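You operate a simulated robot arm through the tools that you are given. There is no shell and no other tool.

The job below is to be done with a simulated robot arm. You get a single attempt, and the scene is never put back.

## Task
Put things in order on the middle of the table. At the end: the juice bottle stands where the brown egg stood; the brown egg from the middle of the table stands where the dishwasher filter stood; the dishwasher filter stands where the yellow brush stood; the yellow brush is in the purple bowl; whatever was shut is shut again. Leave all else as you found it, and nothing knocked over.

It is judged by the outcome, as a careful person would: the job done as asked, and still so three seconds after it is handed in. It fails if anything else is knocked over, pushed out of place, dropped, spilled or broken.

## Robot
A 6-joint arm with a two-finger parallel gripper, fixed in place. Base frame: the origin is at the foot of the arm, x ahead of it, y to its left, z up; the work surface is at about z = 0. Lengths are in cm, angles in rad, forces in N, time in s.
With the tool pointing down near the work surface it reaches from about 14 to 58 cm from the base axis. Its first joint turns from -1.152 to 1.152 rad. Payload 2.1 kg.
The tool frame sits at the grasp point between the pads (the TCP): z along the fingers, y along the line on which they close. The tips reach 3 cm beyond it. Largest opening 9.4 cm; finger width 2.8, thickness 1; the body of the gripper, 5 by 9.6 cm, starts 5.5 cm behind the TCP.
Orientation is that of the tool frame in the base frame, as a unit quaternion [x, y, z, w]. With the fingers straight down and closing along the base's y, the tool's x points along the base's -x, its y along +y and its z along -z.

## Interface
- The arm moves only by the tool arm_command. Its argument "rows" is a list of rows, each a list of 3 entries, a list of its own where there are three numbers: the shift along the tool's x, y, z in units of 150 mm (1.0 is 150 mm), then the turn, a rotation vector about the tool's x, y, z in units of 180 degrees (1.0 is 180 degrees), then the gripper command, from -1 (fully open) to 1 (shut), values between in proportion. In form: [[[dx, dy, dz], [ax, ay, az], jaw], ...]. A call has 1 to 20 rows; each row is the pose to reach, as a shift and turn from the pose commanded when the call began, along the tool's axes at that moment. A call with a number of a shift or a turn outside -1 to 1 is refused whole. A row lasts 0.2 s, in which the tool goes at most 5 cm and 0.15 rad; a call with a longer step from one row to the next is refused whole, and so is a gripper value outside its range. Where a pose cannot be reached the arm comes as near as it can. A force on the tool above 40 N (or 10 N above the force at the start of the call, whichever is more), or a blocked arm, ends the call early, and 0.2 s more pass. The fingers move at their own pace (about 7.2 cm/s each) and stop on an object; they squeeze with about 42 N. The grip force told is the motor's: it shows also when the fingers shut on nothing. Time passes only in rows, and 0.2 s behind the last, so rows that repeat a pose let the fingers close. The reply holds the time, the measured pose of the TCP, the force on the tool along the base axes, the opening and the grip force, in the units named above and with some noise, with the torque about the TCP (base axes, N m) and any sound that the robot's microphone picked up, and new pictures: "pictures" is both (left out), scene, wrist or none.
- Cameras (640 x 400 px; columns grow to the right, rows downward): "scene" is fixed at [5.85, -37.28, 49.08]; the picture's right is [0.77, -0.64, 0.00], its down [-0.33, -0.40, -0.86] and it looks along [0.55, 0.66, -0.52] (base axes); focal length 253 px, centre (320, 200). "wrist" rides on the gripper at [7.6, 1.4, -10.2] in the tool frame; the picture's right is [-0.18, 0.98, 0.00], its down [-0.75, -0.14, -0.64] and it looks along [-0.63, -0.12, 0.77] (tool axes); focal length 243 px, centre (320, 200). There is no depth. A picture from a camera that has moved, and an enlarged one, comes with that camera's place and axes in the base frame and with its lens.
- inspect(camera, box): a new picture of the part [left, top, right, bottom] of that camera's present view, enlarged. The clock stands still meanwhile.
- job_done(): hands the job in; it is judged then, once.

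Nothing tells you positions but the pictures and the camera data. Unless the task says otherwise, let go and move clear before handing in.

The tools are called after ">>>" by a JSON object that holds its "fn" and its "kwargs". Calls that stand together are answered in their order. arm_command: Moves the arm, as the interface text tells. Its arguments: {"type":"object","properties":{"rows":{"type":"array"},"pictures":{"type":"string","enum":["both","scene","wrist","none"]}},"required":["rows"]} The other tools are called the same way: inspect (camera, box) takes an enlarged picture of a part of a camera's view; job_done () hands the job in.

At the start:

```text
time_s: 0.0
tcp_pos: [28.95, -7.79, 31.25]
tool_rot: [0.001, 1.0, 0.001, 0.0]
ft_force: [1.1, 0.6, 0.2]
wrist_torque: [0.02, -0.02, 0.01]
gripper_width: 9.4
grip_force: 0.2
```

scene: 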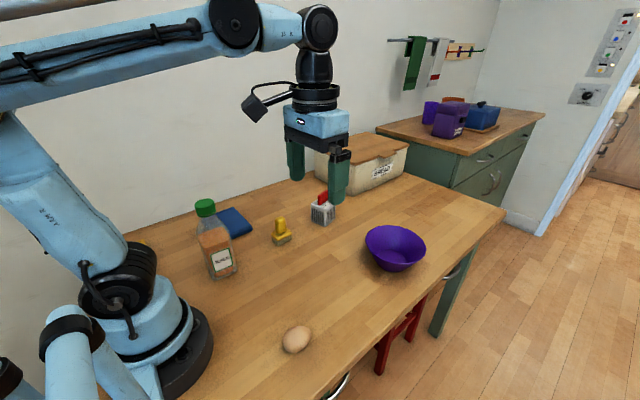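
wrist: 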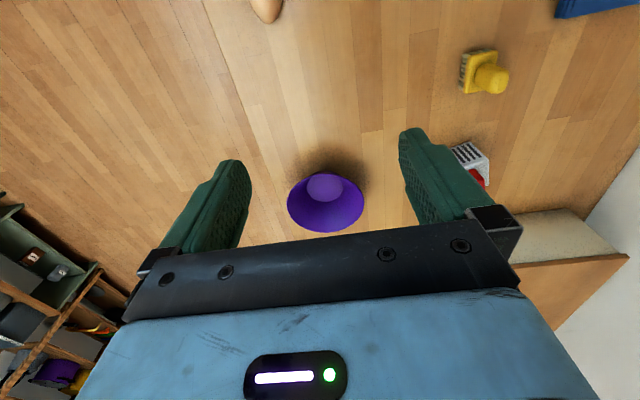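

I see a table with a juice bottle, a yellow brush, a filter (grey with a red part), a purple bowl, an egg, a blue cloth or book and a bread box. I'll enlarge the views before moving anything.

>>> {"fn": "inspect", "kwargs": {"camera": "scene", "box": [180, 180, 340, 280]}}

>>> {"fn": "inspect", "kwargs": {"camera": "scene", "box": [260, 220, 440, 370]}}

>>> {"fn": "inspect", "kwargs": {"camera": "scene", "box": [300, 120, 540, 270]}}

>>> {"fn": "inspect", "kwargs": {"camera": "wrist", "box": [400, 0, 640, 200]}}

```text
4.00 times, centred on (260, 230) of scene
camera zoom: at [5.85, -37.28, 49.08], right [0.77, -0.64, 0.0], down [-0.33, -0.4, -0.86], along [0.55, 0.66, -0.52], focal length 1011 px, centre (560, 80)
```

zoom: 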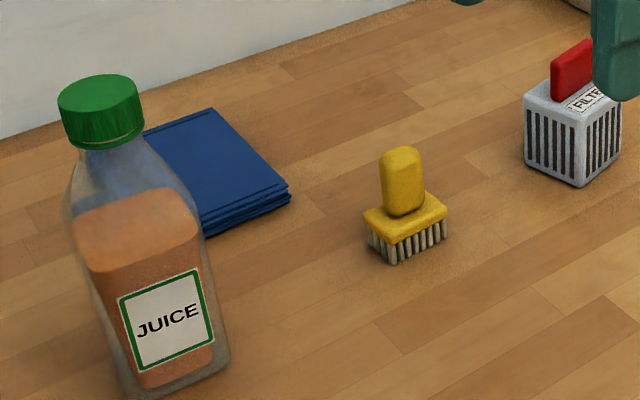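

```text
2.67 times, centred on (350, 295) of scene
camera zoom: at [5.85, -37.28, 49.08], right [0.77, -0.64, 0.0], down [-0.33, -0.4, -0.86], along [0.55, 0.66, -0.52], focal length 674 px, centre (240, -53)
```

zoom: 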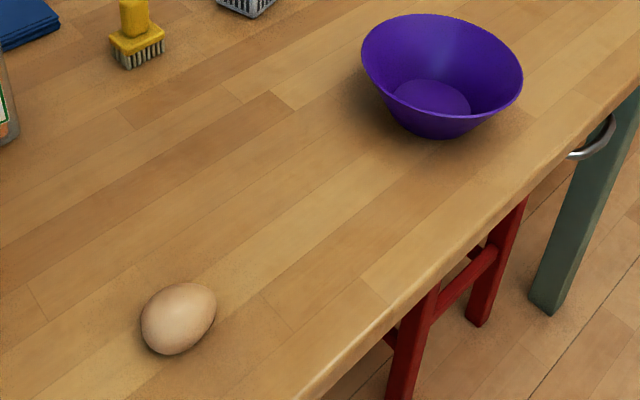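

```text
2.67 times, centred on (420, 195) of scene
camera zoom: at [5.85, -37.28, 49.08], right [0.77, -0.64, 0.0], down [-0.33, -0.4, -0.86], along [0.55, 0.66, -0.52], focal length 674 px, centre (53, 213)
```

zoom: 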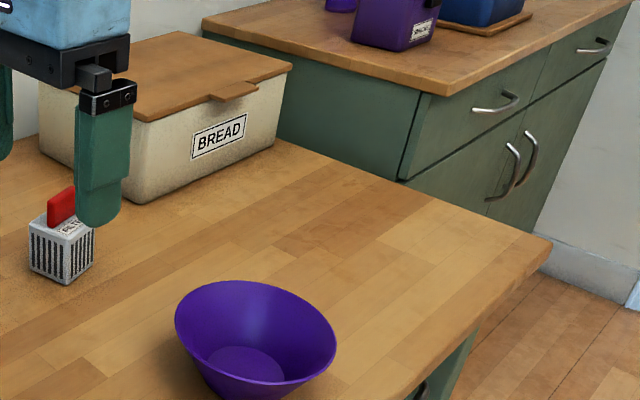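

```text
2.00 times, centred on (520, 100) of wrist
camera zoom: at [21.37, -6.27, 41.54], right [0.19, 0.98, 0.0], down [0.75, -0.14, 0.64], along [0.63, -0.12, -0.77], focal length 485 px, centre (-80, 400)
```

zoom: 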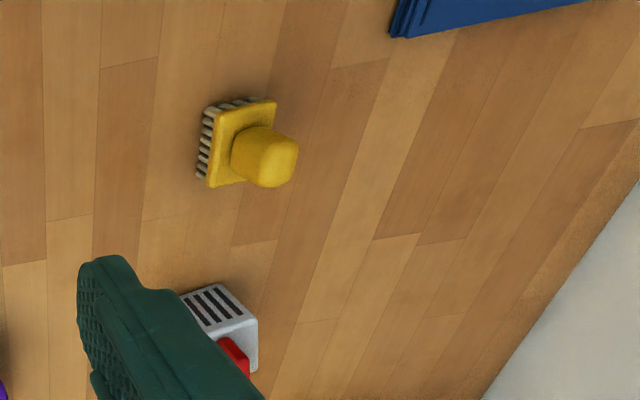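

The objects sit roughly here: bottle (16,15), brush (34,15), filter (51,15), egg (20,-13.5) and bowl (52,-11). I'll move above the brush to see its position and orientation better.

>>> {"fn": "arm_command", "kwargs": {"rows": [[[-0.03, 0.2, 0.0], [0, 0, 0], -1], [[-0.06, 0.4, 0.0], [0, 0, 0], -1], [[-0.09, 0.6, 0.0], [0, 0, 0], -1], [[-0.11, 0.8, 0.0], [0, 0, 0], -1], [[-0.137, 1.0, 0.0], [0, 0, 0], -1]], "pictures": "wrist"}}

```text
time_s: 1.2
tcp_pos: [31.05, 7.42, 31.2]
tool_rot: [0.001, 1.0, 0.001, 0.0]
ft_force: [0.2, 0.3, -1.1]
wrist_torque: [0.01, 0.02, -0.01]
gripper_width: 9.4
grip_force: 0.0
camera wrist: at [23.54, 8.81, 41.53], right [0.19, 0.98, 0.0], down [0.75, -0.14, 0.64], along [0.63, -0.12, -0.77], focal length 243 px, centre (320, 200)
```

wrist: 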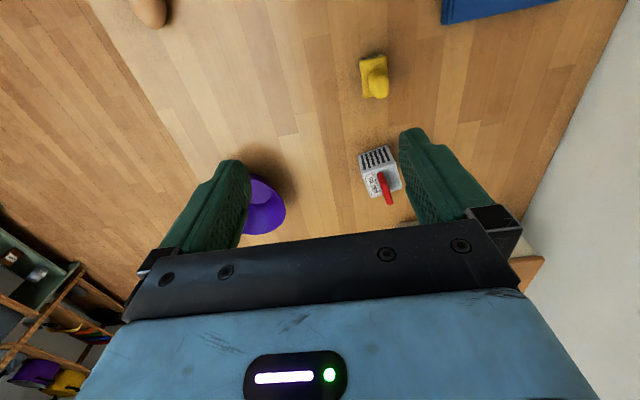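

>>> {"fn": "inspect", "kwargs": {"camera": "wrist", "box": [320, 30, 448, 110]}}

>>> {"fn": "inspect", "kwargs": {"camera": "wrist", "box": [330, 130, 458, 210]}}

```text
5.00 times, centred on (384, 70) of wrist
camera zoom: at [23.54, 8.81, 41.53], right [0.19, 0.98, 0.0], down [0.75, -0.14, 0.64], along [0.63, -0.12, -0.77], focal length 1213 px, centre (0, 850)
```

zoom: 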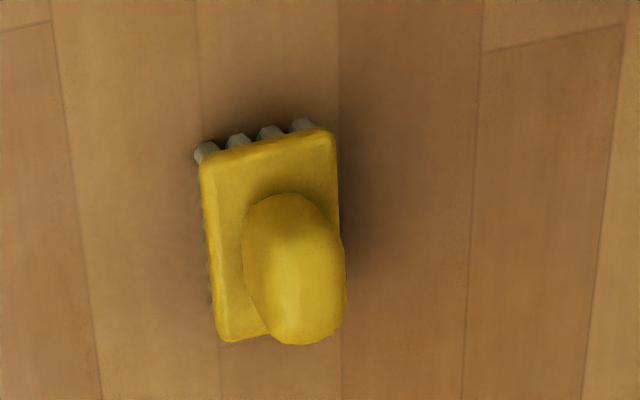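

```text
5.00 times, centred on (394, 170) of wrist
camera zoom: at [23.54, 8.81, 41.53], right [0.19, 0.98, 0.0], down [0.75, -0.14, 0.64], along [0.63, -0.12, -0.77], focal length 1213 px, centre (-50, 350)
```

zoom: 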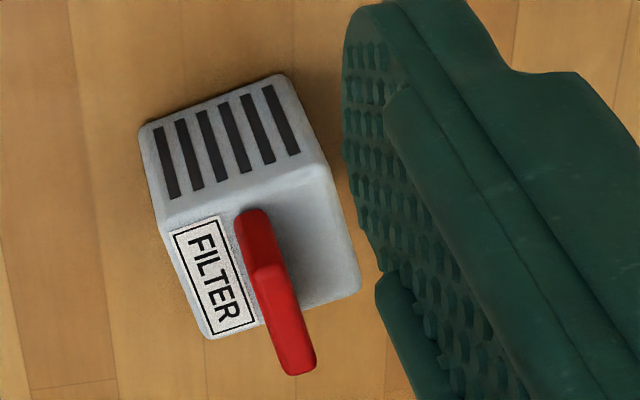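

The brush is aligned with the base axes at about (34.0, 15.1), and its handle is about 2.6 cm wide. The filter is about a 5.7 cm cube at (50.1, 15.1), turned about 12°. Next I'll come down over the brush handle.

>>> {"fn": "arm_command", "kwargs": {"rows": [[[-0.05, 0.15, 0.1], [0, 0, 0], -1], [[-0.1, 0.3, 0.25], [0, 0, 0], -1], [[-0.15, 0.42, 0.45], [0, 0, 0], -1], [[-0.19, 0.5, 0.65], [0, 0, 0], -1], [[-0.2, 0.52, 0.85], [0, 0, 0], -1], [[-0.2, 0.52, 0.947], [0, 0, 0], -1], [[-0.2, 0.52, 0.947], [0, 0, 0], -1]]}}

```text
time_s: 2.8
tcp_pos: [34.0, 15.08, 17.02]
tool_rot: [0.001, 1.0, 0.0, 0.0]
ft_force: [0.8, 0.1, -0.6]
wrist_torque: [0.04, 0.0, -0.02]
gripper_width: 9.43
grip_force: 0.0
camera wrist: at [26.44, 16.53, 27.26], right [0.19, 0.98, 0.0], down [0.75, -0.14, 0.64], along [0.63, -0.12, -0.77], focal length 243 px, centre (320, 200)
```

scene: 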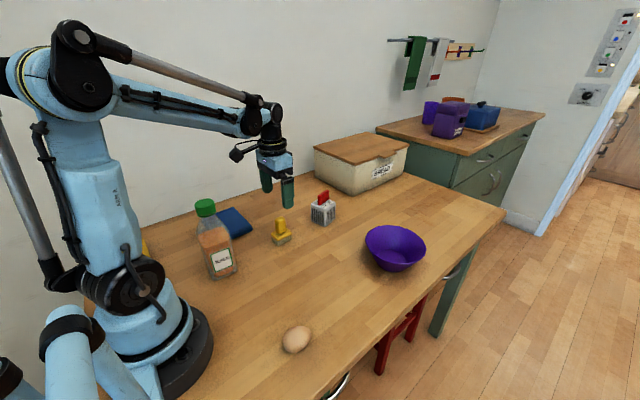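
wrist: 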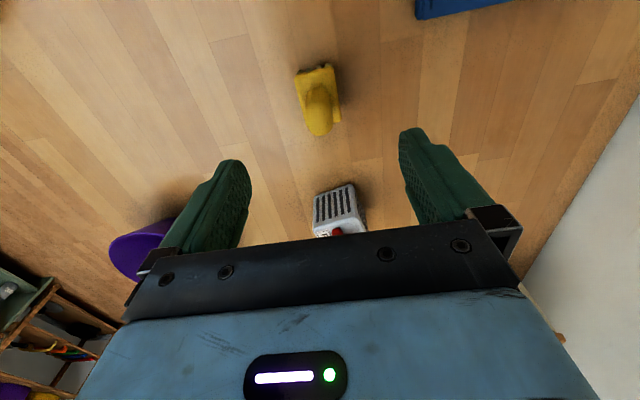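

The gripper is above the brush. I'll look closer at the brush, and at a yellow object behind the arm in the scene view.

>>> {"fn": "inspect", "kwargs": {"camera": "wrist", "box": [256, 40, 384, 160]}}

>>> {"fn": "inspect", "kwargs": {"camera": "scene", "box": [80, 190, 240, 290]}}

>>> {"fn": "inspect", "kwargs": {"camera": "scene", "box": [250, 140, 350, 250]}}

```text
3.33 times, centred on (320, 100) of wrist
camera zoom: at [26.44, 16.53, 27.26], right [0.19, 0.98, 0.0], down [0.75, -0.14, 0.64], along [0.63, -0.12, -0.77], focal length 809 px, centre (320, 533)
```

zoom: 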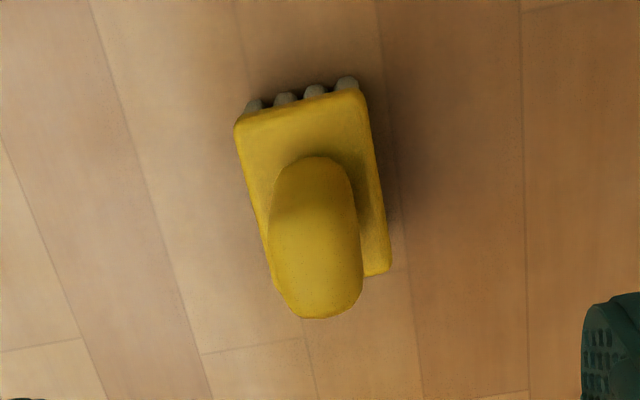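

```text
4.00 times, centred on (160, 240) of scene
camera zoom: at [5.85, -37.28, 49.08], right [0.77, -0.64, 0.0], down [-0.33, -0.4, -0.86], along [0.55, 0.66, -0.52], focal length 1011 px, centre (960, 40)
```

zoom: 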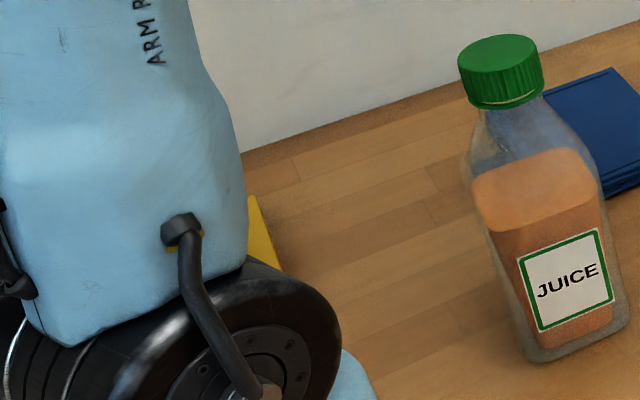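

```text
3.64 times, centred on (300, 195) of scene
camera zoom: at [5.85, -37.28, 49.08], right [0.77, -0.64, 0.0], down [-0.33, -0.4, -0.86], along [0.55, 0.66, -0.52], focal length 919 px, centre (393, 218)
```

zoom: 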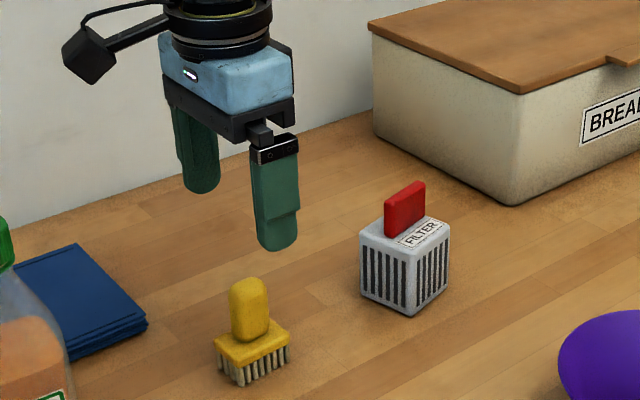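

The brush is confirmed at (34.0, 15.0). I'll lower to grip height on the handle, keeping the tips clear of the plate.

>>> {"fn": "arm_command", "kwargs": {"rows": [[[0, 0, 0.14], [0, 0, 0], -1], [[0, 0, 0.28], [0, 0, 0], -1], [[0, 0, 0.42], [0, 0, 0], -1], [[0, 0, 0.56], [0, 0, 0], -1], [[0, 0, 0.66], [0, 0, 0], -1], [[0, 0, 0.69], [0, 0, 0], -1], [[0, 0, 0.69], [0, 0, 0], -1]]}}

```text
time_s: 4.4
tcp_pos: [34.01, 15.12, 6.74]
tool_rot: [0.0, 1.0, 0.0, 0.0]
ft_force: [-0.1, 0.1, -0.2]
wrist_torque: [0.0, -0.03, -0.01]
gripper_width: 9.41
grip_force: 0.1
camera wrist: at [26.48, 16.51, 16.97], right [0.19, 0.98, 0.0], down [0.75, -0.14, 0.64], along [0.63, -0.12, -0.77], focal length 243 px, centre (320, 200)
```

scene: 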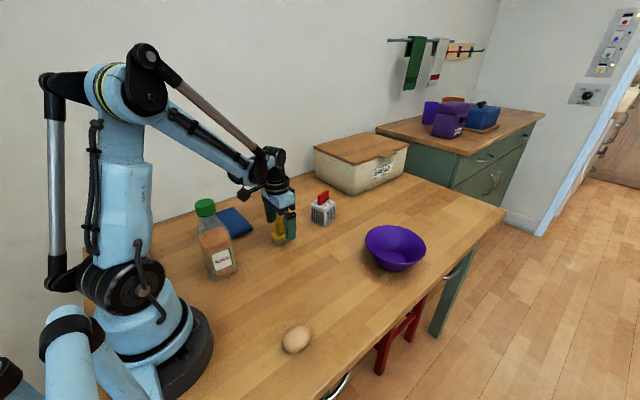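
wrist: 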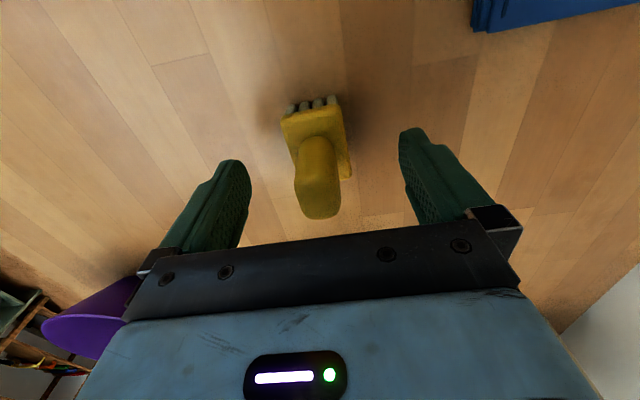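

The handle is centred between the fingers, so I'll close on it.

>>> {"fn": "arm_command", "kwargs": {"rows": [[[0, 0, 0], [0, 0, 0], -0.3], [[0, 0, 0], [0, 0, 0], 0.3], [[0, 0, 0], [0, 0, 0], 1], [[0, 0, 0], [0, 0, 0], 1], [[0, 0, 0], [0, 0, 0], 1]]}}

```text
time_s: 5.6
tcp_pos: [34.04, 15.09, 6.79]
tool_rot: [0.001, 1.0, 0.001, 0.0]
ft_force: [0.0, -0.2, 0.9]
wrist_torque: [0.01, -0.02, 0.0]
gripper_width: 2.53
grip_force: 42.0
camera wrist: at [26.48, 16.51, 16.99], right [0.19, 0.98, 0.0], down [0.75, -0.14, 0.64], along [0.63, -0.12, -0.77], focal length 243 px, centre (320, 200)
```

scene: 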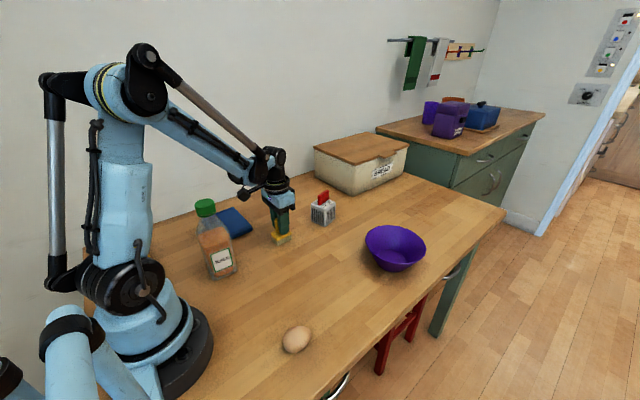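
wrist: 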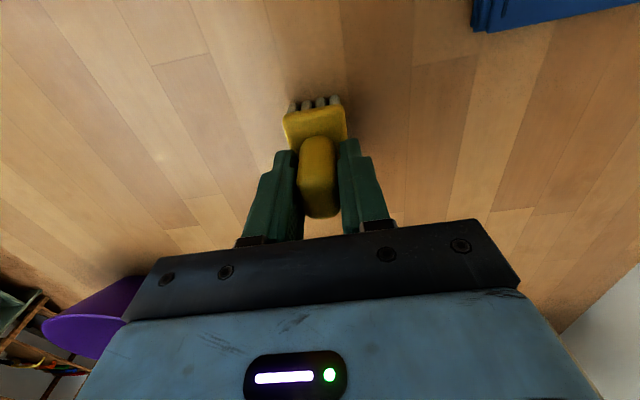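

I have the handle. Next I'll lift straight up.

>>> {"fn": "arm_command", "kwargs": {"rows": [[[0, 0, -0.05], [0, 0, 0], 1], [[0, 0, -0.15], [0, 0, 0], 1], [[0, 0, -0.3], [0, 0, 0], 1], [[0, 0, -0.5], [0, 0, 0], 1], [[0, 0, -0.7], [0, 0, 0], 1], [[0, 0, -0.88], [0, 0, 0], 1], [[0, 0, -0.93], [0, 0, 0], 1]]}}

```text
time_s: 7.2
tcp_pos: [34.03, 15.13, 20.8]
tool_rot: [0.001, 1.0, 0.001, -0.001]
ft_force: [-0.5, 0.0, -1.0]
wrist_torque: [-0.01, 0.01, 0.04]
gripper_width: 2.54
grip_force: 42.0
camera wrist: at [26.5, 16.53, 31.01], right [0.19, 0.98, 0.0], down [0.75, -0.14, 0.64], along [0.63, -0.12, -0.77], focal length 243 px, centre (320, 200)
```

scene: 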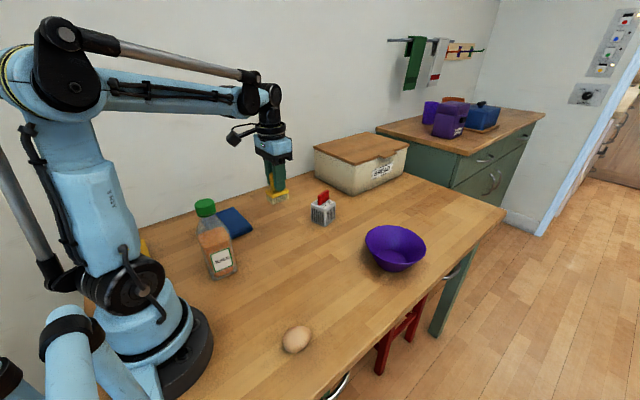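
wrist: 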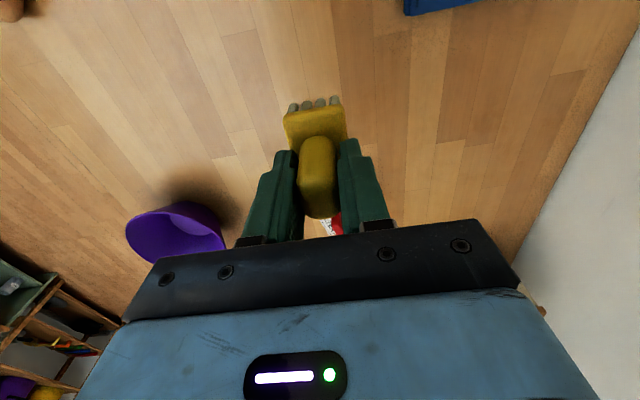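

The brush is up. I'll carry it toward the bowl and take a look on the way.

>>> {"fn": "arm_command", "kwargs": {"rows": [[[-0.06, -0.1, 0], [0, 0, 0], 1], [[-0.18, -0.3, 0], [0, 0, 0], 1], [[-0.3, -0.5, 0], [0, 0, 0], 1], [[-0.42, -0.7, 0], [0, 0, 0], 1], [[-0.54, -0.9, 0], [0, 0, 0], 1], [[-0.6, -1.0, 0], [0, 0, 0], 1], [[-0.6, -1.0, 0], [0, 0, 0], 1]], "pictures": "wrist"}}

>>> {"fn": "inspect", "kwargs": {"camera": "scene", "box": [340, 200, 460, 290]}}

```text
time_s: 8.8
tcp_pos: [43.13, -0.01, 20.64]
tool_rot: [0.001, 1.0, 0.0, 0.0]
ft_force: [-0.1, 0.6, -0.2]
wrist_torque: [-0.01, 0.0, 0.0]
gripper_width: 2.54
grip_force: 41.7
camera wrist: at [35.53, 1.51, 30.93], right [0.19, 0.98, 0.0], down [0.75, -0.14, 0.64], along [0.63, -0.12, -0.77], focal length 243 px, centre (320, 200)
```

wrist: 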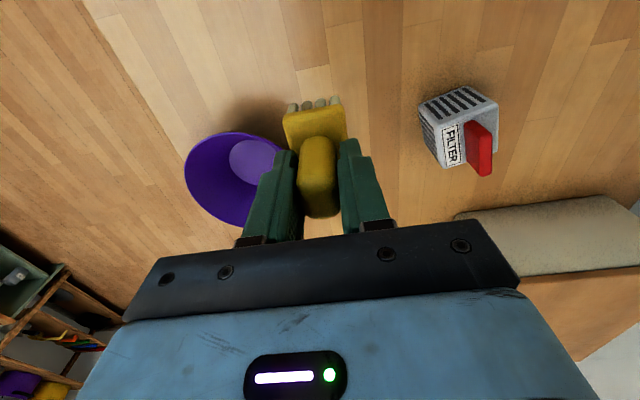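

```text
4.44 times, centred on (400, 245) of scene
camera zoom: at [5.85, -37.28, 49.08], right [0.77, -0.64, 0.0], down [-0.33, -0.4, -0.86], along [0.55, 0.66, -0.52], focal length 1123 px, centre (-36, 0)
```

zoom: 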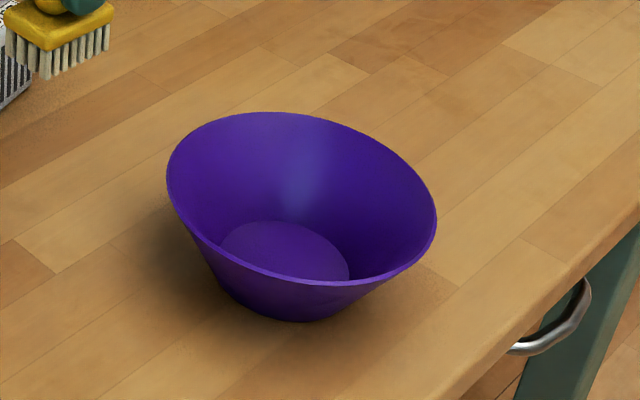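

I'll enlarge the bowl in the wrist view to find its centre.

>>> {"fn": "inspect", "kwargs": {"camera": "wrist", "box": [170, 110, 330, 240]}}

```text
3.08 times, centred on (250, 175) of wrist
camera zoom: at [35.53, 1.51, 30.93], right [0.19, 0.98, 0.0], down [0.75, -0.14, 0.64], along [0.63, -0.12, -0.77], focal length 746 px, centre (535, 277)
```

zoom: 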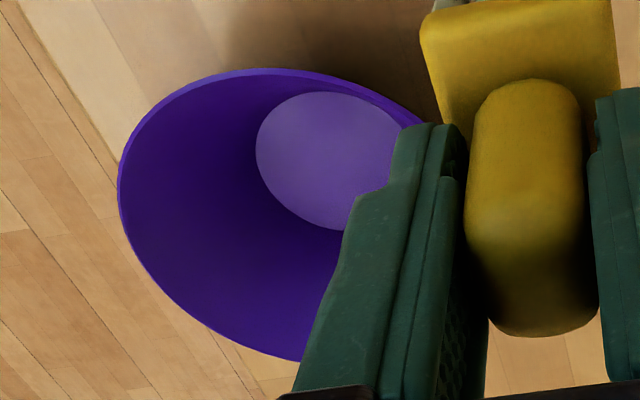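

The bowl floor is centred at about (51.5, -11.2), 7.5 cm across. I'll carry the brush over it.

>>> {"fn": "arm_command", "kwargs": {"rows": [[[-0.06, -0.08, 0], [0, 0, 0], 1], [[-0.18, -0.24, 0], [0, 0, 0], 1], [[-0.3, -0.4, 0], [0, 0, 0], 1], [[-0.42, -0.56, 0.03], [0, 0, 0], 1], [[-0.52, -0.69, 0.06], [0, 0, 0], 1], [[-0.565, -0.75, 0.1], [0, 0, 0], 1], [[-0.565, -0.75, 0.1], [0, 0, 0], 1]]}}

```text
time_s: 10.4
tcp_pos: [51.45, -11.17, 19.04]
tool_rot: [0.001, 1.0, 0.0, 0.001]
ft_force: [-0.2, -0.3, -0.2]
wrist_torque: [-0.01, 0.01, 0.0]
gripper_width: 2.54
grip_force: 41.8
camera wrist: at [43.85, -9.72, 29.44], right [0.19, 0.98, 0.0], down [0.75, -0.14, 0.64], along [0.63, -0.12, -0.77], focal length 243 px, centre (320, 200)
```

scene: 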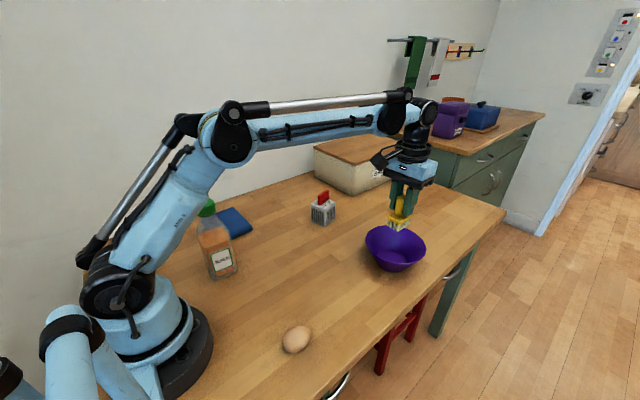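
wrist: 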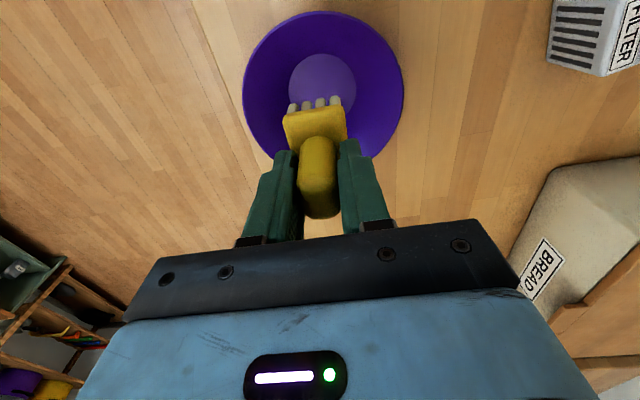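

The brush is centred over the bowl floor. I'll lower it to just above the floor.

>>> {"fn": "arm_command", "kwargs": {"rows": [[[0, 0.005, 0.1], [0, 0, 0], 1], [[0, 0.01, 0.24], [0, 0, 0], 1], [[0, 0.01, 0.38], [0, 0, 0], 1], [[0, 0.01, 0.52], [0, 0, 0], 1], [[0, 0.01, 0.64], [0, 0, 0], 1], [[0, 0.01, 0.7], [0, 0, 0], 1], [[0, 0.01, 0.7], [0, 0, 0], 1]]}}

>>> {"fn": "inspect", "kwargs": {"camera": "scene", "box": [340, 170, 460, 290]}}

```text
time_s: 12.0
tcp_pos: [51.46, -11.04, 8.58]
tool_rot: [0.001, 1.0, 0.0, 0.0]
ft_force: [-0.3, 0.5, -0.7]
wrist_torque: [-0.02, -0.02, 0.0]
gripper_width: 2.54
grip_force: 41.9
camera wrist: at [43.86, -9.58, 18.95], right [0.19, 0.98, 0.0], down [0.75, -0.14, 0.64], along [0.63, -0.12, -0.77], focal length 243 px, centre (320, 200)
```

scene: 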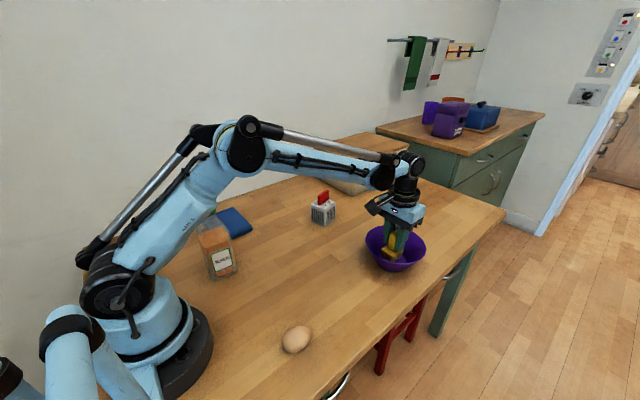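
wrist: 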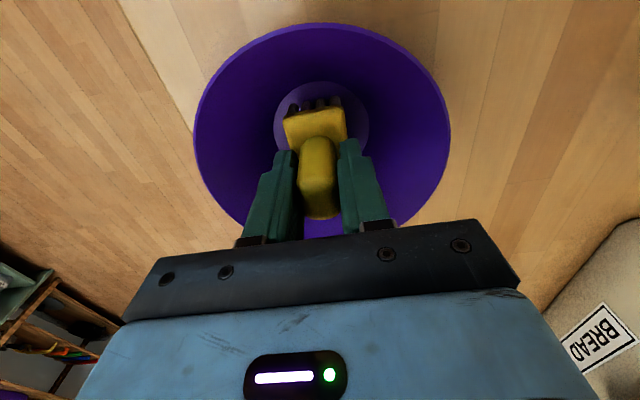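

```text
3.33 times, centred on (400, 230) of scene
camera zoom: at [5.85, -37.28, 49.08], right [0.77, -0.64, 0.0], down [-0.33, -0.4, -0.86], along [0.55, 0.66, -0.52], focal length 842 px, centre (53, 100)
```

zoom: 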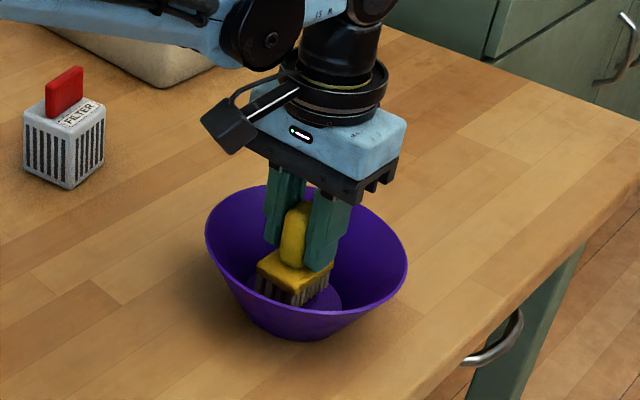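

The brush is almost centred. I'll shift it 0.3 cm outward, then ease down until it touches.

>>> {"fn": "arm_command", "kwargs": {"rows": [[[-0.02, 0.008, 0.0], [0, 0, 0], 1], [[-0.02, 0.008, 0.02], [0, 0, 0], 1], [[-0.02, 0.008, 0.04], [0, 0, 0], 1], [[-0.02, 0.008, 0.05], [0, 0, 0], 1], [[-0.02, 0.008, 0.055], [0, 0, 0], 1]], "pictures": "wrist"}}

```text
time_s: 13.2
tcp_pos: [51.8, -10.88, 7.85]
tool_rot: [0.0, 1.0, -0.001, 0.001]
ft_force: [0.2, -0.7, -0.6]
wrist_torque: [0.0, 0.0, -0.01]
gripper_width: 2.53
grip_force: 41.4
camera wrist: at [44.21, -9.51, 18.11], right [0.19, 0.98, 0.0], down [0.75, -0.14, 0.64], along [0.63, -0.12, -0.77], focal length 243 px, centre (320, 200)
```

wrist: 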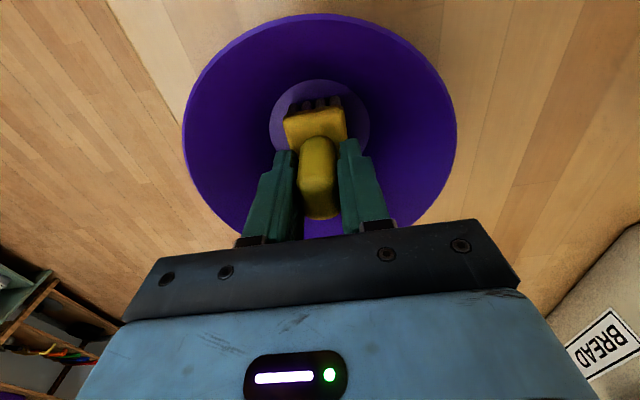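

There's no contact yet, so I'll go on in very small steps.

>>> {"fn": "arm_command", "kwargs": {"rows": [[[0, 0, 0.008], [0, 0, 0], 1], [[0, 0, 0.016], [0, 0, 0], 1]], "pictures": "none"}}

```text
time_s: 13.8
tcp_pos: [51.78, -10.9, 7.62]
tool_rot: [0.0, 1.0, 0.0, -0.001]
ft_force: [-0.3, -0.3, -0.6]
wrist_torque: [-0.03, 0.03, 0.02]
gripper_width: 2.56
grip_force: 41.6
```

>>> {"fn": "arm_command", "kwargs": {"rows": [[[0, 0, 0.008], [0, 0, 0], 1], [[0, 0, 0.014], [0, 0, 0], 1]], "pictures": "none"}}

```text
time_s: 14.4
tcp_pos: [51.84, -10.87, 7.5]
tool_rot: [0.001, 1.0, 0.001, -0.001]
ft_force: [-0.5, 0.0, 2.6]
wrist_torque: [-0.02, -0.03, -0.01]
gripper_width: 2.55
grip_force: 41.9
```

There is light contact with the floor. I'll open partway to release, then rise.

>>> {"fn": "arm_command", "kwargs": {"rows": [[[0, 0, 0.014], [0, 0, 0], 0.4], [[0, 0, 0.014], [0, 0, 0], 0.2], [[0, 0, 0.014], [0, 0, 0], 0.05], [[0, 0, 0.014], [0, 0, 0], 0.05]]}}

```text
time_s: 15.4
tcp_pos: [51.77, -10.81, 7.14]
tool_rot: [0.0, 1.0, 0.0, 0.0]
ft_force: [-0.4, -0.3, 0.6]
wrist_torque: [0.0, -0.02, -0.01]
gripper_width: 4.46
grip_force: 0.1
camera wrist: at [44.2, -9.49, 17.47], right [0.19, 0.98, 0.0], down [0.75, -0.14, 0.64], along [0.63, -0.12, -0.77], focal length 243 px, centre (320, 200)
```

scene: 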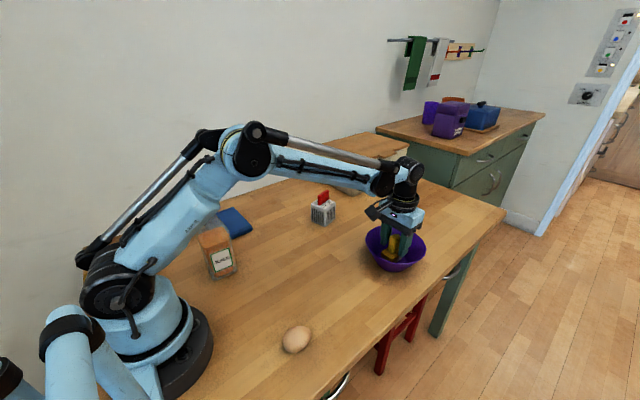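
wrist: 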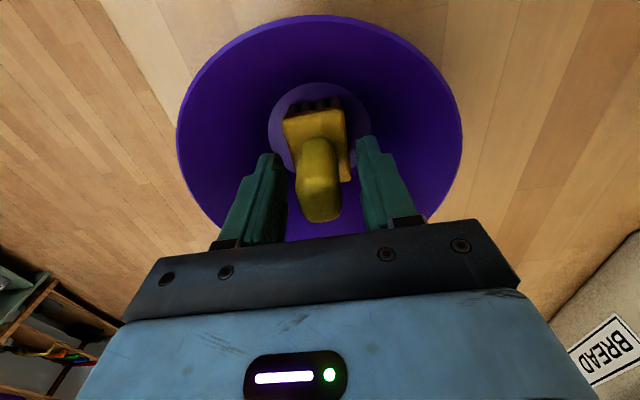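

The brush stands free in the bowl. I'll rise straight up, keeping the opening small until I'm clear.

>>> {"fn": "arm_command", "kwargs": {"rows": [[[0, 0, -0.05], [0, 0, 0], 0.05], [[0, 0, -0.15], [0, 0, 0], 0.05], [[0, 0, -0.3], [0, 0, 0], 0.05], [[0, 0, -0.5], [0, 0, 0], 0.05], [[0, 0, -0.7], [0, 0, 0], 0.05], [[0, 0, -0.88], [0, 0, 0], -0.5], [[0, 0, -0.93], [0, 0, 0], -1]]}}

>>> {"fn": "inspect", "kwargs": {"camera": "scene", "box": [340, 200, 460, 290]}}

```text
time_s: 17.0
tcp_pos: [51.64, -10.83, 21.21]
tool_rot: [0.001, 1.0, 0.0, 0.0]
ft_force: [0.9, 0.6, 0.7]
wrist_torque: [0.0, 0.0, 0.03]
gripper_width: 9.38
grip_force: 0.1
camera wrist: at [44.2, -9.47, 31.45], right [0.19, 0.98, 0.0], down [0.75, -0.14, 0.64], along [0.63, -0.12, -0.77], focal length 243 px, centre (320, 200)
```

scene: 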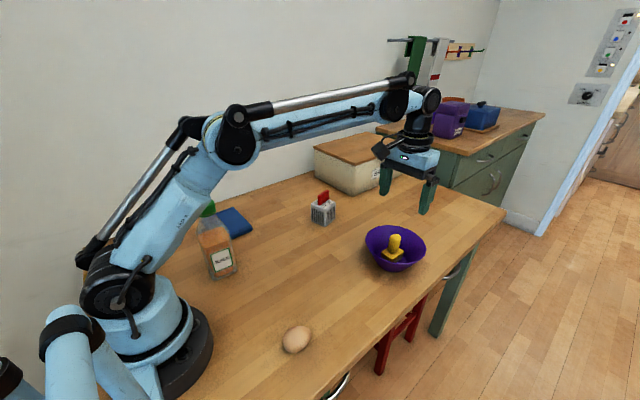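
wrist: 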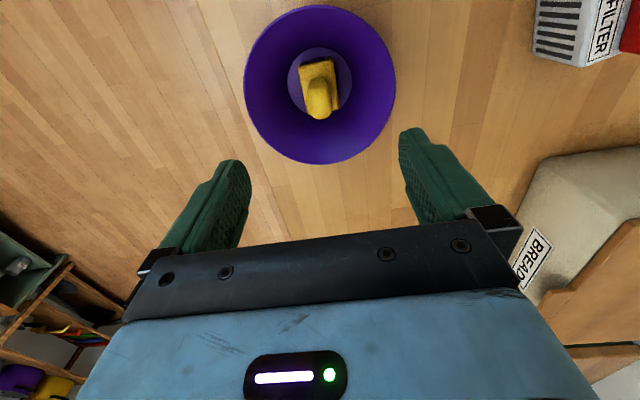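

```text
4.44 times, centred on (400, 245) of scene
camera zoom: at [5.85, -37.28, 49.08], right [0.77, -0.64, 0.0], down [-0.33, -0.4, -0.86], along [0.55, 0.66, -0.52], focal length 1123 px, centre (-36, 0)
```

zoom: 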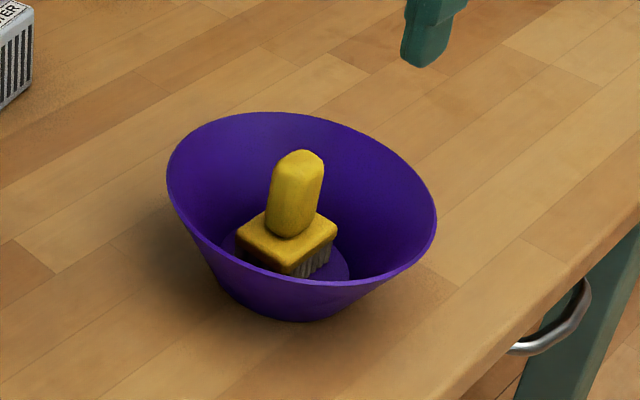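

The brush stands upright in the bowl. Next is the filter, so I'll move toward it and turn the gripper to match its angle.

>>> {"fn": "arm_command", "kwargs": {"rows": [[[0.05, 0.15, 0], [0, 0, 0], -1], [[0.12, 0.4, 0], [0, 0, 0], -1], [[0.19, 0.65, 0], [0, 0, -0.035], -1], [[0.25, 0.88, 0], [0, 0, -0.071], -1], [[0.28, 1.0, 0], [0, 0, -0.071], -1], [[0.28, 1.0, 0], [0, 0, -0.071], -1]], "pictures": "wrist"}}

```text
time_s: 18.4
tcp_pos: [47.53, 4.18, 21.19]
tool_rot: [-0.111, 0.994, 0.0, 0.0]
ft_force: [-0.4, 0.6, 0.4]
wrist_torque: [0.0, -0.01, 0.0]
gripper_width: 9.4
grip_force: 0.0
camera wrist: at [39.92, 3.85, 31.42], right [-0.04, 1.0, 0.0], down [0.77, 0.03, 0.64], along [0.64, 0.02, -0.77], focal length 243 px, centre (320, 200)
```

wrist: 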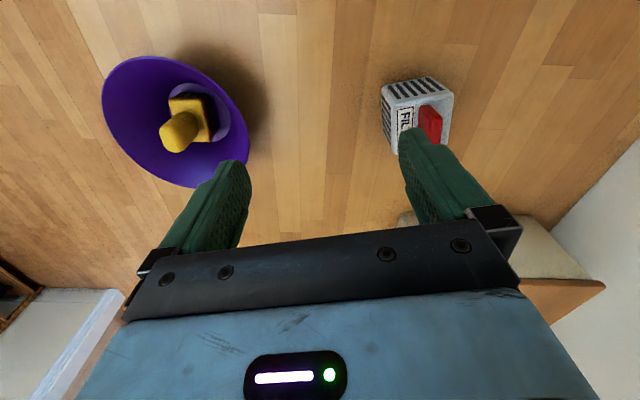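

I'll enlarge the filter in this view.

>>> {"fn": "inspect", "kwargs": {"camera": "wrist", "box": [360, 60, 480, 170]}}

>>> {"fn": "inspect", "kwargs": {"camera": "scene", "box": [290, 180, 350, 235]}}

```text
3.64 times, centred on (420, 115) of wrist
camera zoom: at [39.92, 3.85, 31.42], right [-0.04, 1.0, 0.0], down [0.77, 0.03, 0.64], along [0.64, 0.02, -0.77], focal length 882 px, centre (-44, 509)
```

zoom: 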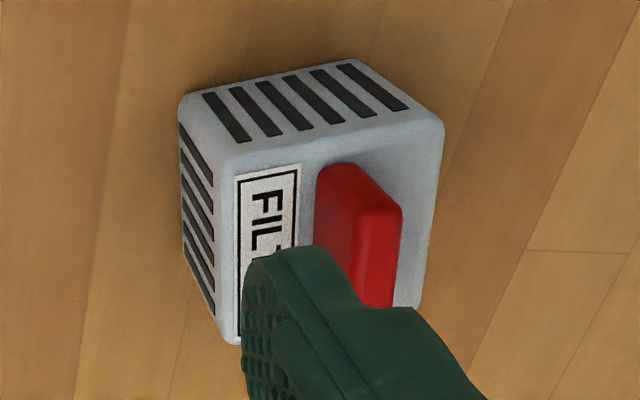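

```text
7.27 times, centred on (320, 208) of scene
camera zoom: at [5.85, -37.28, 49.08], right [0.77, -0.64, 0.0], down [-0.33, -0.4, -0.86], along [0.55, 0.66, -0.52], focal length 1838 px, centre (320, 146)
```

zoom: 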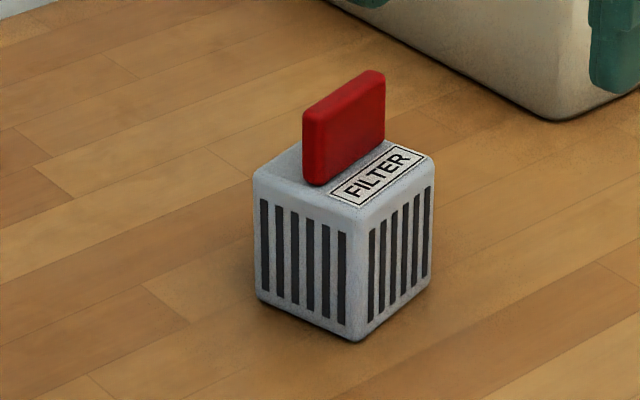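

The filter is centred at about (50.0, 15.1), with its handle in the middle and its top at about 10.5 cm. I'll go above it at a safe height and check alignment.

>>> {"fn": "arm_command", "kwargs": {"rows": [[[-0.06, 0.12, 0], [0, 0, 0], -1], [[-0.14, 0.3, 0], [0, 0, 0], -1], [[-0.23, 0.48, 0], [0, 0, 0], -1], [[-0.3, 0.62, 0.05], [0, 0, 0], -1], [[-0.323, 0.672, 0.15], [0, 0, 0], -1], [[-0.323, 0.672, 0.3], [0, 0, 0], -1], [[-0.323, 0.672, 0.36], [0, 0, 0], -1], [[-0.323, 0.672, 0.36], [0, 0, 0], -1]]}}

>>> {"fn": "inspect", "kwargs": {"camera": "wrist", "box": [220, 20, 420, 220]}}

>>> {"fn": "inspect", "kwargs": {"camera": "scene", "box": [270, 120, 370, 240]}}

```text
time_s: 20.2
tcp_pos: [50.07, 14.94, 15.71]
tool_rot: [-0.11, 0.994, 0.0, -0.001]
ft_force: [-0.9, 0.6, -0.5]
wrist_torque: [-0.01, 0.0, 0.01]
gripper_width: 9.43
grip_force: 0.1
camera wrist: at [42.41, 14.69, 25.97], right [-0.04, 1.0, 0.0], down [0.77, 0.03, 0.64], along [0.64, 0.02, -0.77], focal length 243 px, centre (320, 200)
```

scene: 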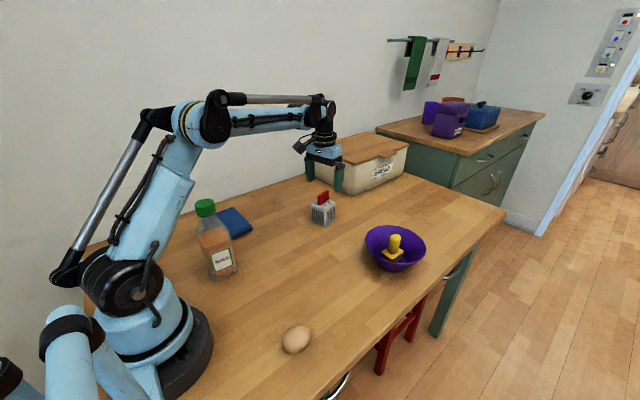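
wrist: 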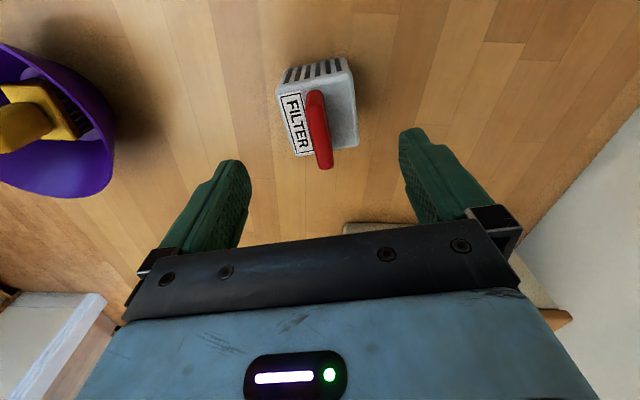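

```text
2.00 times, centred on (320, 120) of wrist
camera zoom: at [42.41, 14.69, 25.97], right [-0.04, 1.0, 0.0], down [0.77, 0.03, 0.64], along [0.64, 0.02, -0.77], focal length 485 px, centre (320, 360)
```

zoom: 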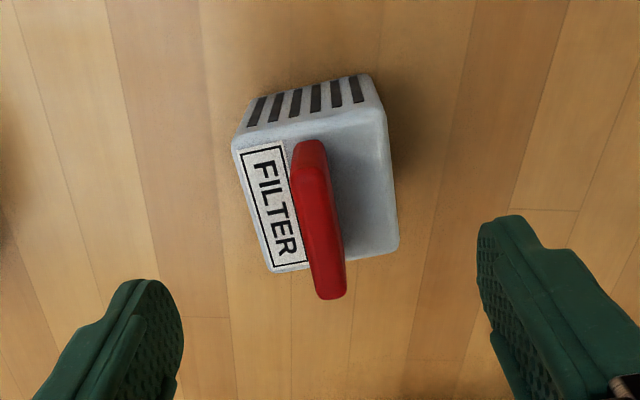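

```text
3.33 times, centred on (320, 180) of scene
camera zoom: at [5.85, -37.28, 49.08], right [0.77, -0.64, 0.0], down [-0.33, -0.4, -0.86], along [0.55, 0.66, -0.52], focal length 842 px, centre (320, 267)
```

zoom: 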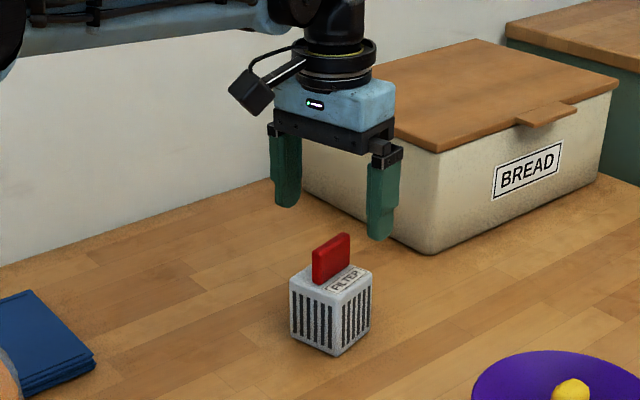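

The filter is aligned within about a degree. I'll descend around the body, stopping with the palm clear of the handle.

>>> {"fn": "arm_command", "kwargs": {"rows": [[[-0.008, 0, 0.12], [0, 0, -0.004], -1], [[-0.008, 0, 0.26], [0, 0, -0.004], -1], [[-0.008, 0, 0.4], [0, 0, -0.004], -1], [[-0.008, 0, 0.52], [0, 0, -0.004], -1], [[-0.008, 0, 0.6], [0, 0, -0.004], -1], [[-0.008, 0, 0.625], [0, 0, -0.004], -1], [[-0.008, 0, 0.625], [0, 0, -0.004], -1]]}}

>>> {"fn": "inspect", "kwargs": {"camera": "scene", "box": [270, 140, 370, 240]}}

```text
time_s: 21.8
tcp_pos: [50.24, 14.97, 6.3]
tool_rot: [-0.117, 0.993, -0.001, -0.001]
ft_force: [0.7, 0.1, 0.0]
wrist_torque: [0.05, 0.01, 0.01]
gripper_width: 9.43
grip_force: 0.1
camera wrist: at [42.58, 14.6, 16.61], right [-0.05, 1.0, 0.0], down [0.77, 0.04, 0.64], along [0.64, 0.03, -0.77], focal length 243 px, centre (320, 200)
```

scene: 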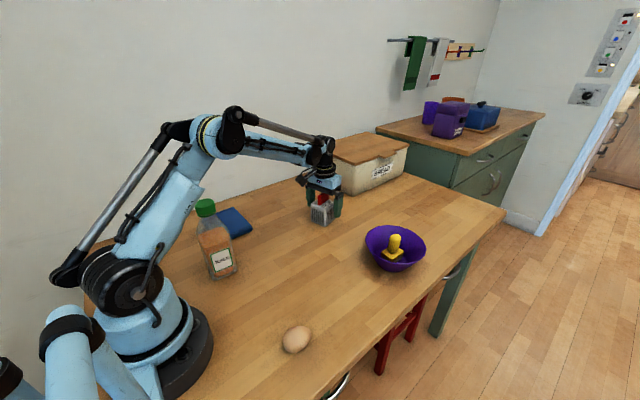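
wrist: 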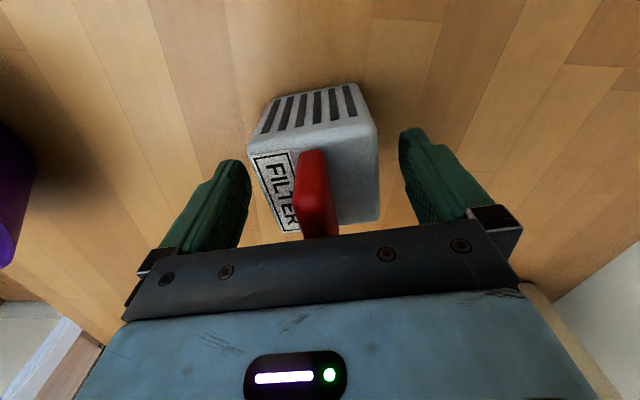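

```text
4.00 times, centred on (320, 190) of scene
camera zoom: at [5.85, -37.28, 49.08], right [0.77, -0.64, 0.0], down [-0.33, -0.4, -0.86], along [0.55, 0.66, -0.52], focal length 1011 px, centre (320, 240)
```

zoom: 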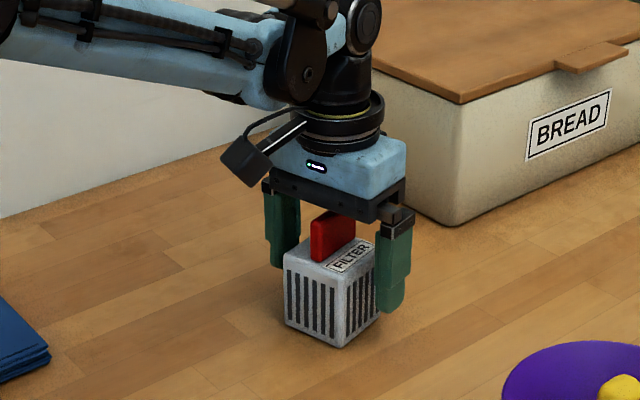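

The handle clears the palm and the filter is between the fingers. I'll close on it.

>>> {"fn": "arm_command", "kwargs": {"rows": [[[0, 0, 0], [0, 0, 0], -0.5], [[0, 0, 0], [0, 0, 0], -0.3], [[0, 0, 0], [0, 0, 0], -0.1], [[0, 0, 0], [0, 0, 0], 1], [[0, 0, 0], [0, 0, 0], 1]], "pictures": "wrist"}}

```text
time_s: 23.0
tcp_pos: [50.31, 14.99, 6.28]
tool_rot: [-0.117, 0.993, 0.0, 0.001]
ft_force: [0.8, 0.4, 0.5]
wrist_torque: [-0.02, -0.02, 0.01]
gripper_width: 6.38
grip_force: 42.2
camera wrist: at [42.58, 14.6, 16.63], right [-0.05, 1.0, 0.0], down [0.77, 0.04, 0.64], along [0.64, 0.03, -0.77], focal length 243 px, centre (320, 200)
```

wrist: 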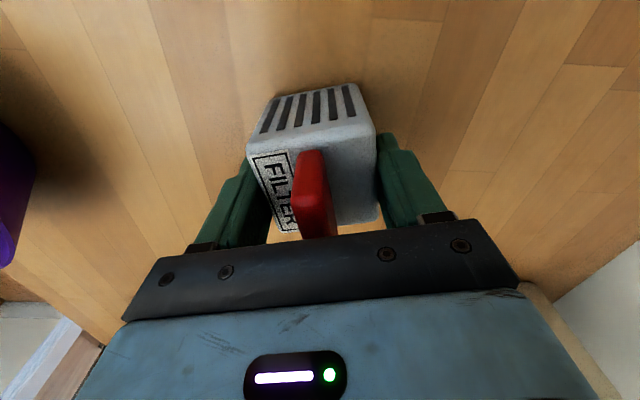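

Gripped, with the width reading 6.4 cm. I'll lift straight up.

>>> {"fn": "arm_command", "kwargs": {"rows": [[[0, 0, -0.03], [0, 0, 0], 1], [[0, 0, -0.1], [0, 0, 0], 1], [[0, 0, -0.25], [0, 0, 0], 1], [[0, 0, -0.42], [0, 0, 0], 1], [[0, 0, -0.6], [0, 0, 0], 1], [[0, 0, -0.7], [0, 0, 0], 1], [[0, 0, -0.7], [0, 0, 0], 1]]}}

```text
time_s: 24.6
tcp_pos: [50.3, 14.98, 16.95]
tool_rot: [-0.116, 0.993, 0.0, 0.0]
ft_force: [0.8, 0.0, -0.8]
wrist_torque: [-0.02, -0.02, -0.03]
gripper_width: 1.1
grip_force: 42.4
camera wrist: at [42.5, 14.63, 27.14], right [-0.05, 1.0, 0.0], down [0.77, 0.04, 0.64], along [0.64, 0.03, -0.77], focal length 243 px, centre (320, 200)
```

scene: 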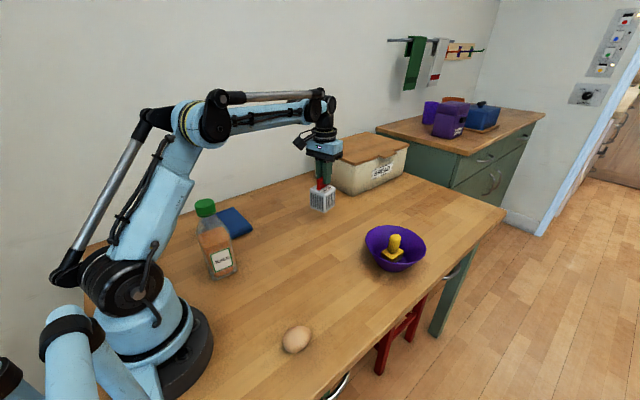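
wrist: 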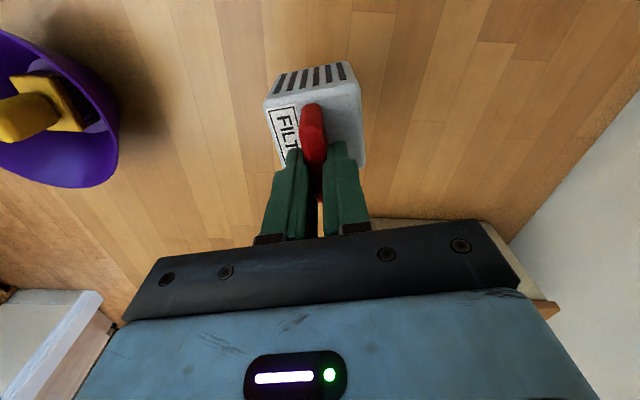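

The fingers slid off the body and now hold the red handle. I need to see whether the filter is hanging and how.

>>> {"fn": "inspect", "kwargs": {"camera": "scene", "box": [270, 130, 370, 230]}}

>>> {"fn": "inspect", "kwargs": {"camera": "wrist", "box": [240, 40, 400, 250]}}

```text
4.00 times, centred on (320, 180) of scene
camera zoom: at [5.85, -37.28, 49.08], right [0.77, -0.64, 0.0], down [-0.33, -0.4, -0.86], along [0.55, 0.66, -0.52], focal length 1011 px, centre (320, 280)
```

zoom: 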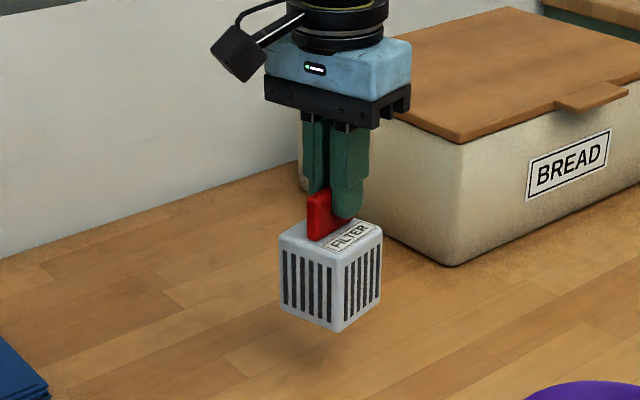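

```text
1.90 times, centred on (320, 145) of wrist
camera zoom: at [42.5, 14.63, 27.14], right [-0.05, 1.0, 0.0], down [0.77, 0.04, 0.64], along [0.64, 0.03, -0.77], focal length 462 px, centre (320, 305)
```

zoom: 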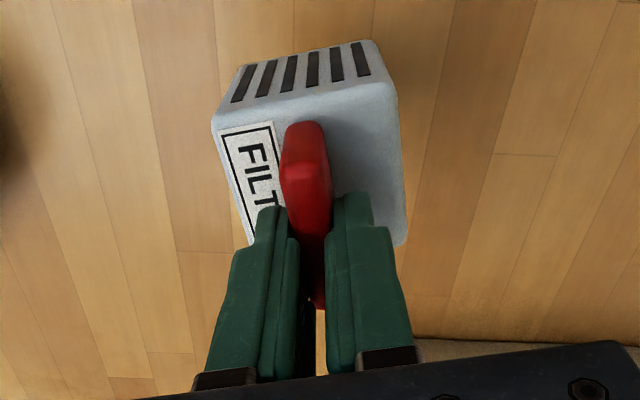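

The filter hangs upright and secure from its handle, with its bottom about 5.5 cm up. I'll carry it slowly toward the brush's old spot.

>>> {"fn": "arm_command", "kwargs": {"rows": [[[0.03, 0.007, 0], [0, 0, 0], 1], [[0.11, 0.026, 0], [0, 0, 0], 1], [[0.22, 0.053, 0], [0, 0, 0], 1], [[0.33, 0.079, 0], [0, 0, 0], 1], [[0.44, 0.105, 0], [0, 0, 0], 1], [[0.55, 0.131, 0], [0, 0, 0], 1], [[0.62, 0.148, 0], [0, 0, 0], 1], [[0.648, 0.155, 0], [0, 0, 0], 1], [[0.648, 0.155, 0], [0, 0, 0], 1]], "pictures": "wrist"}}

```text
time_s: 26.6
tcp_pos: [40.12, 15.04, 16.91]
tool_rot: [-0.117, 0.993, 0.0, -0.001]
ft_force: [0.2, -0.2, -0.6]
wrist_torque: [-0.02, -0.01, 0.0]
gripper_width: 1.08
grip_force: 42.0
camera wrist: at [32.53, 14.61, 27.11], right [-0.05, 1.0, 0.0], down [0.77, 0.04, 0.64], along [0.64, 0.03, -0.77], focal length 243 px, centre (320, 200)
```

wrist: 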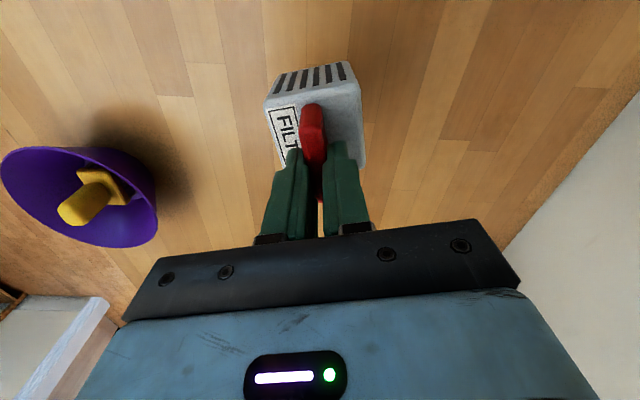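

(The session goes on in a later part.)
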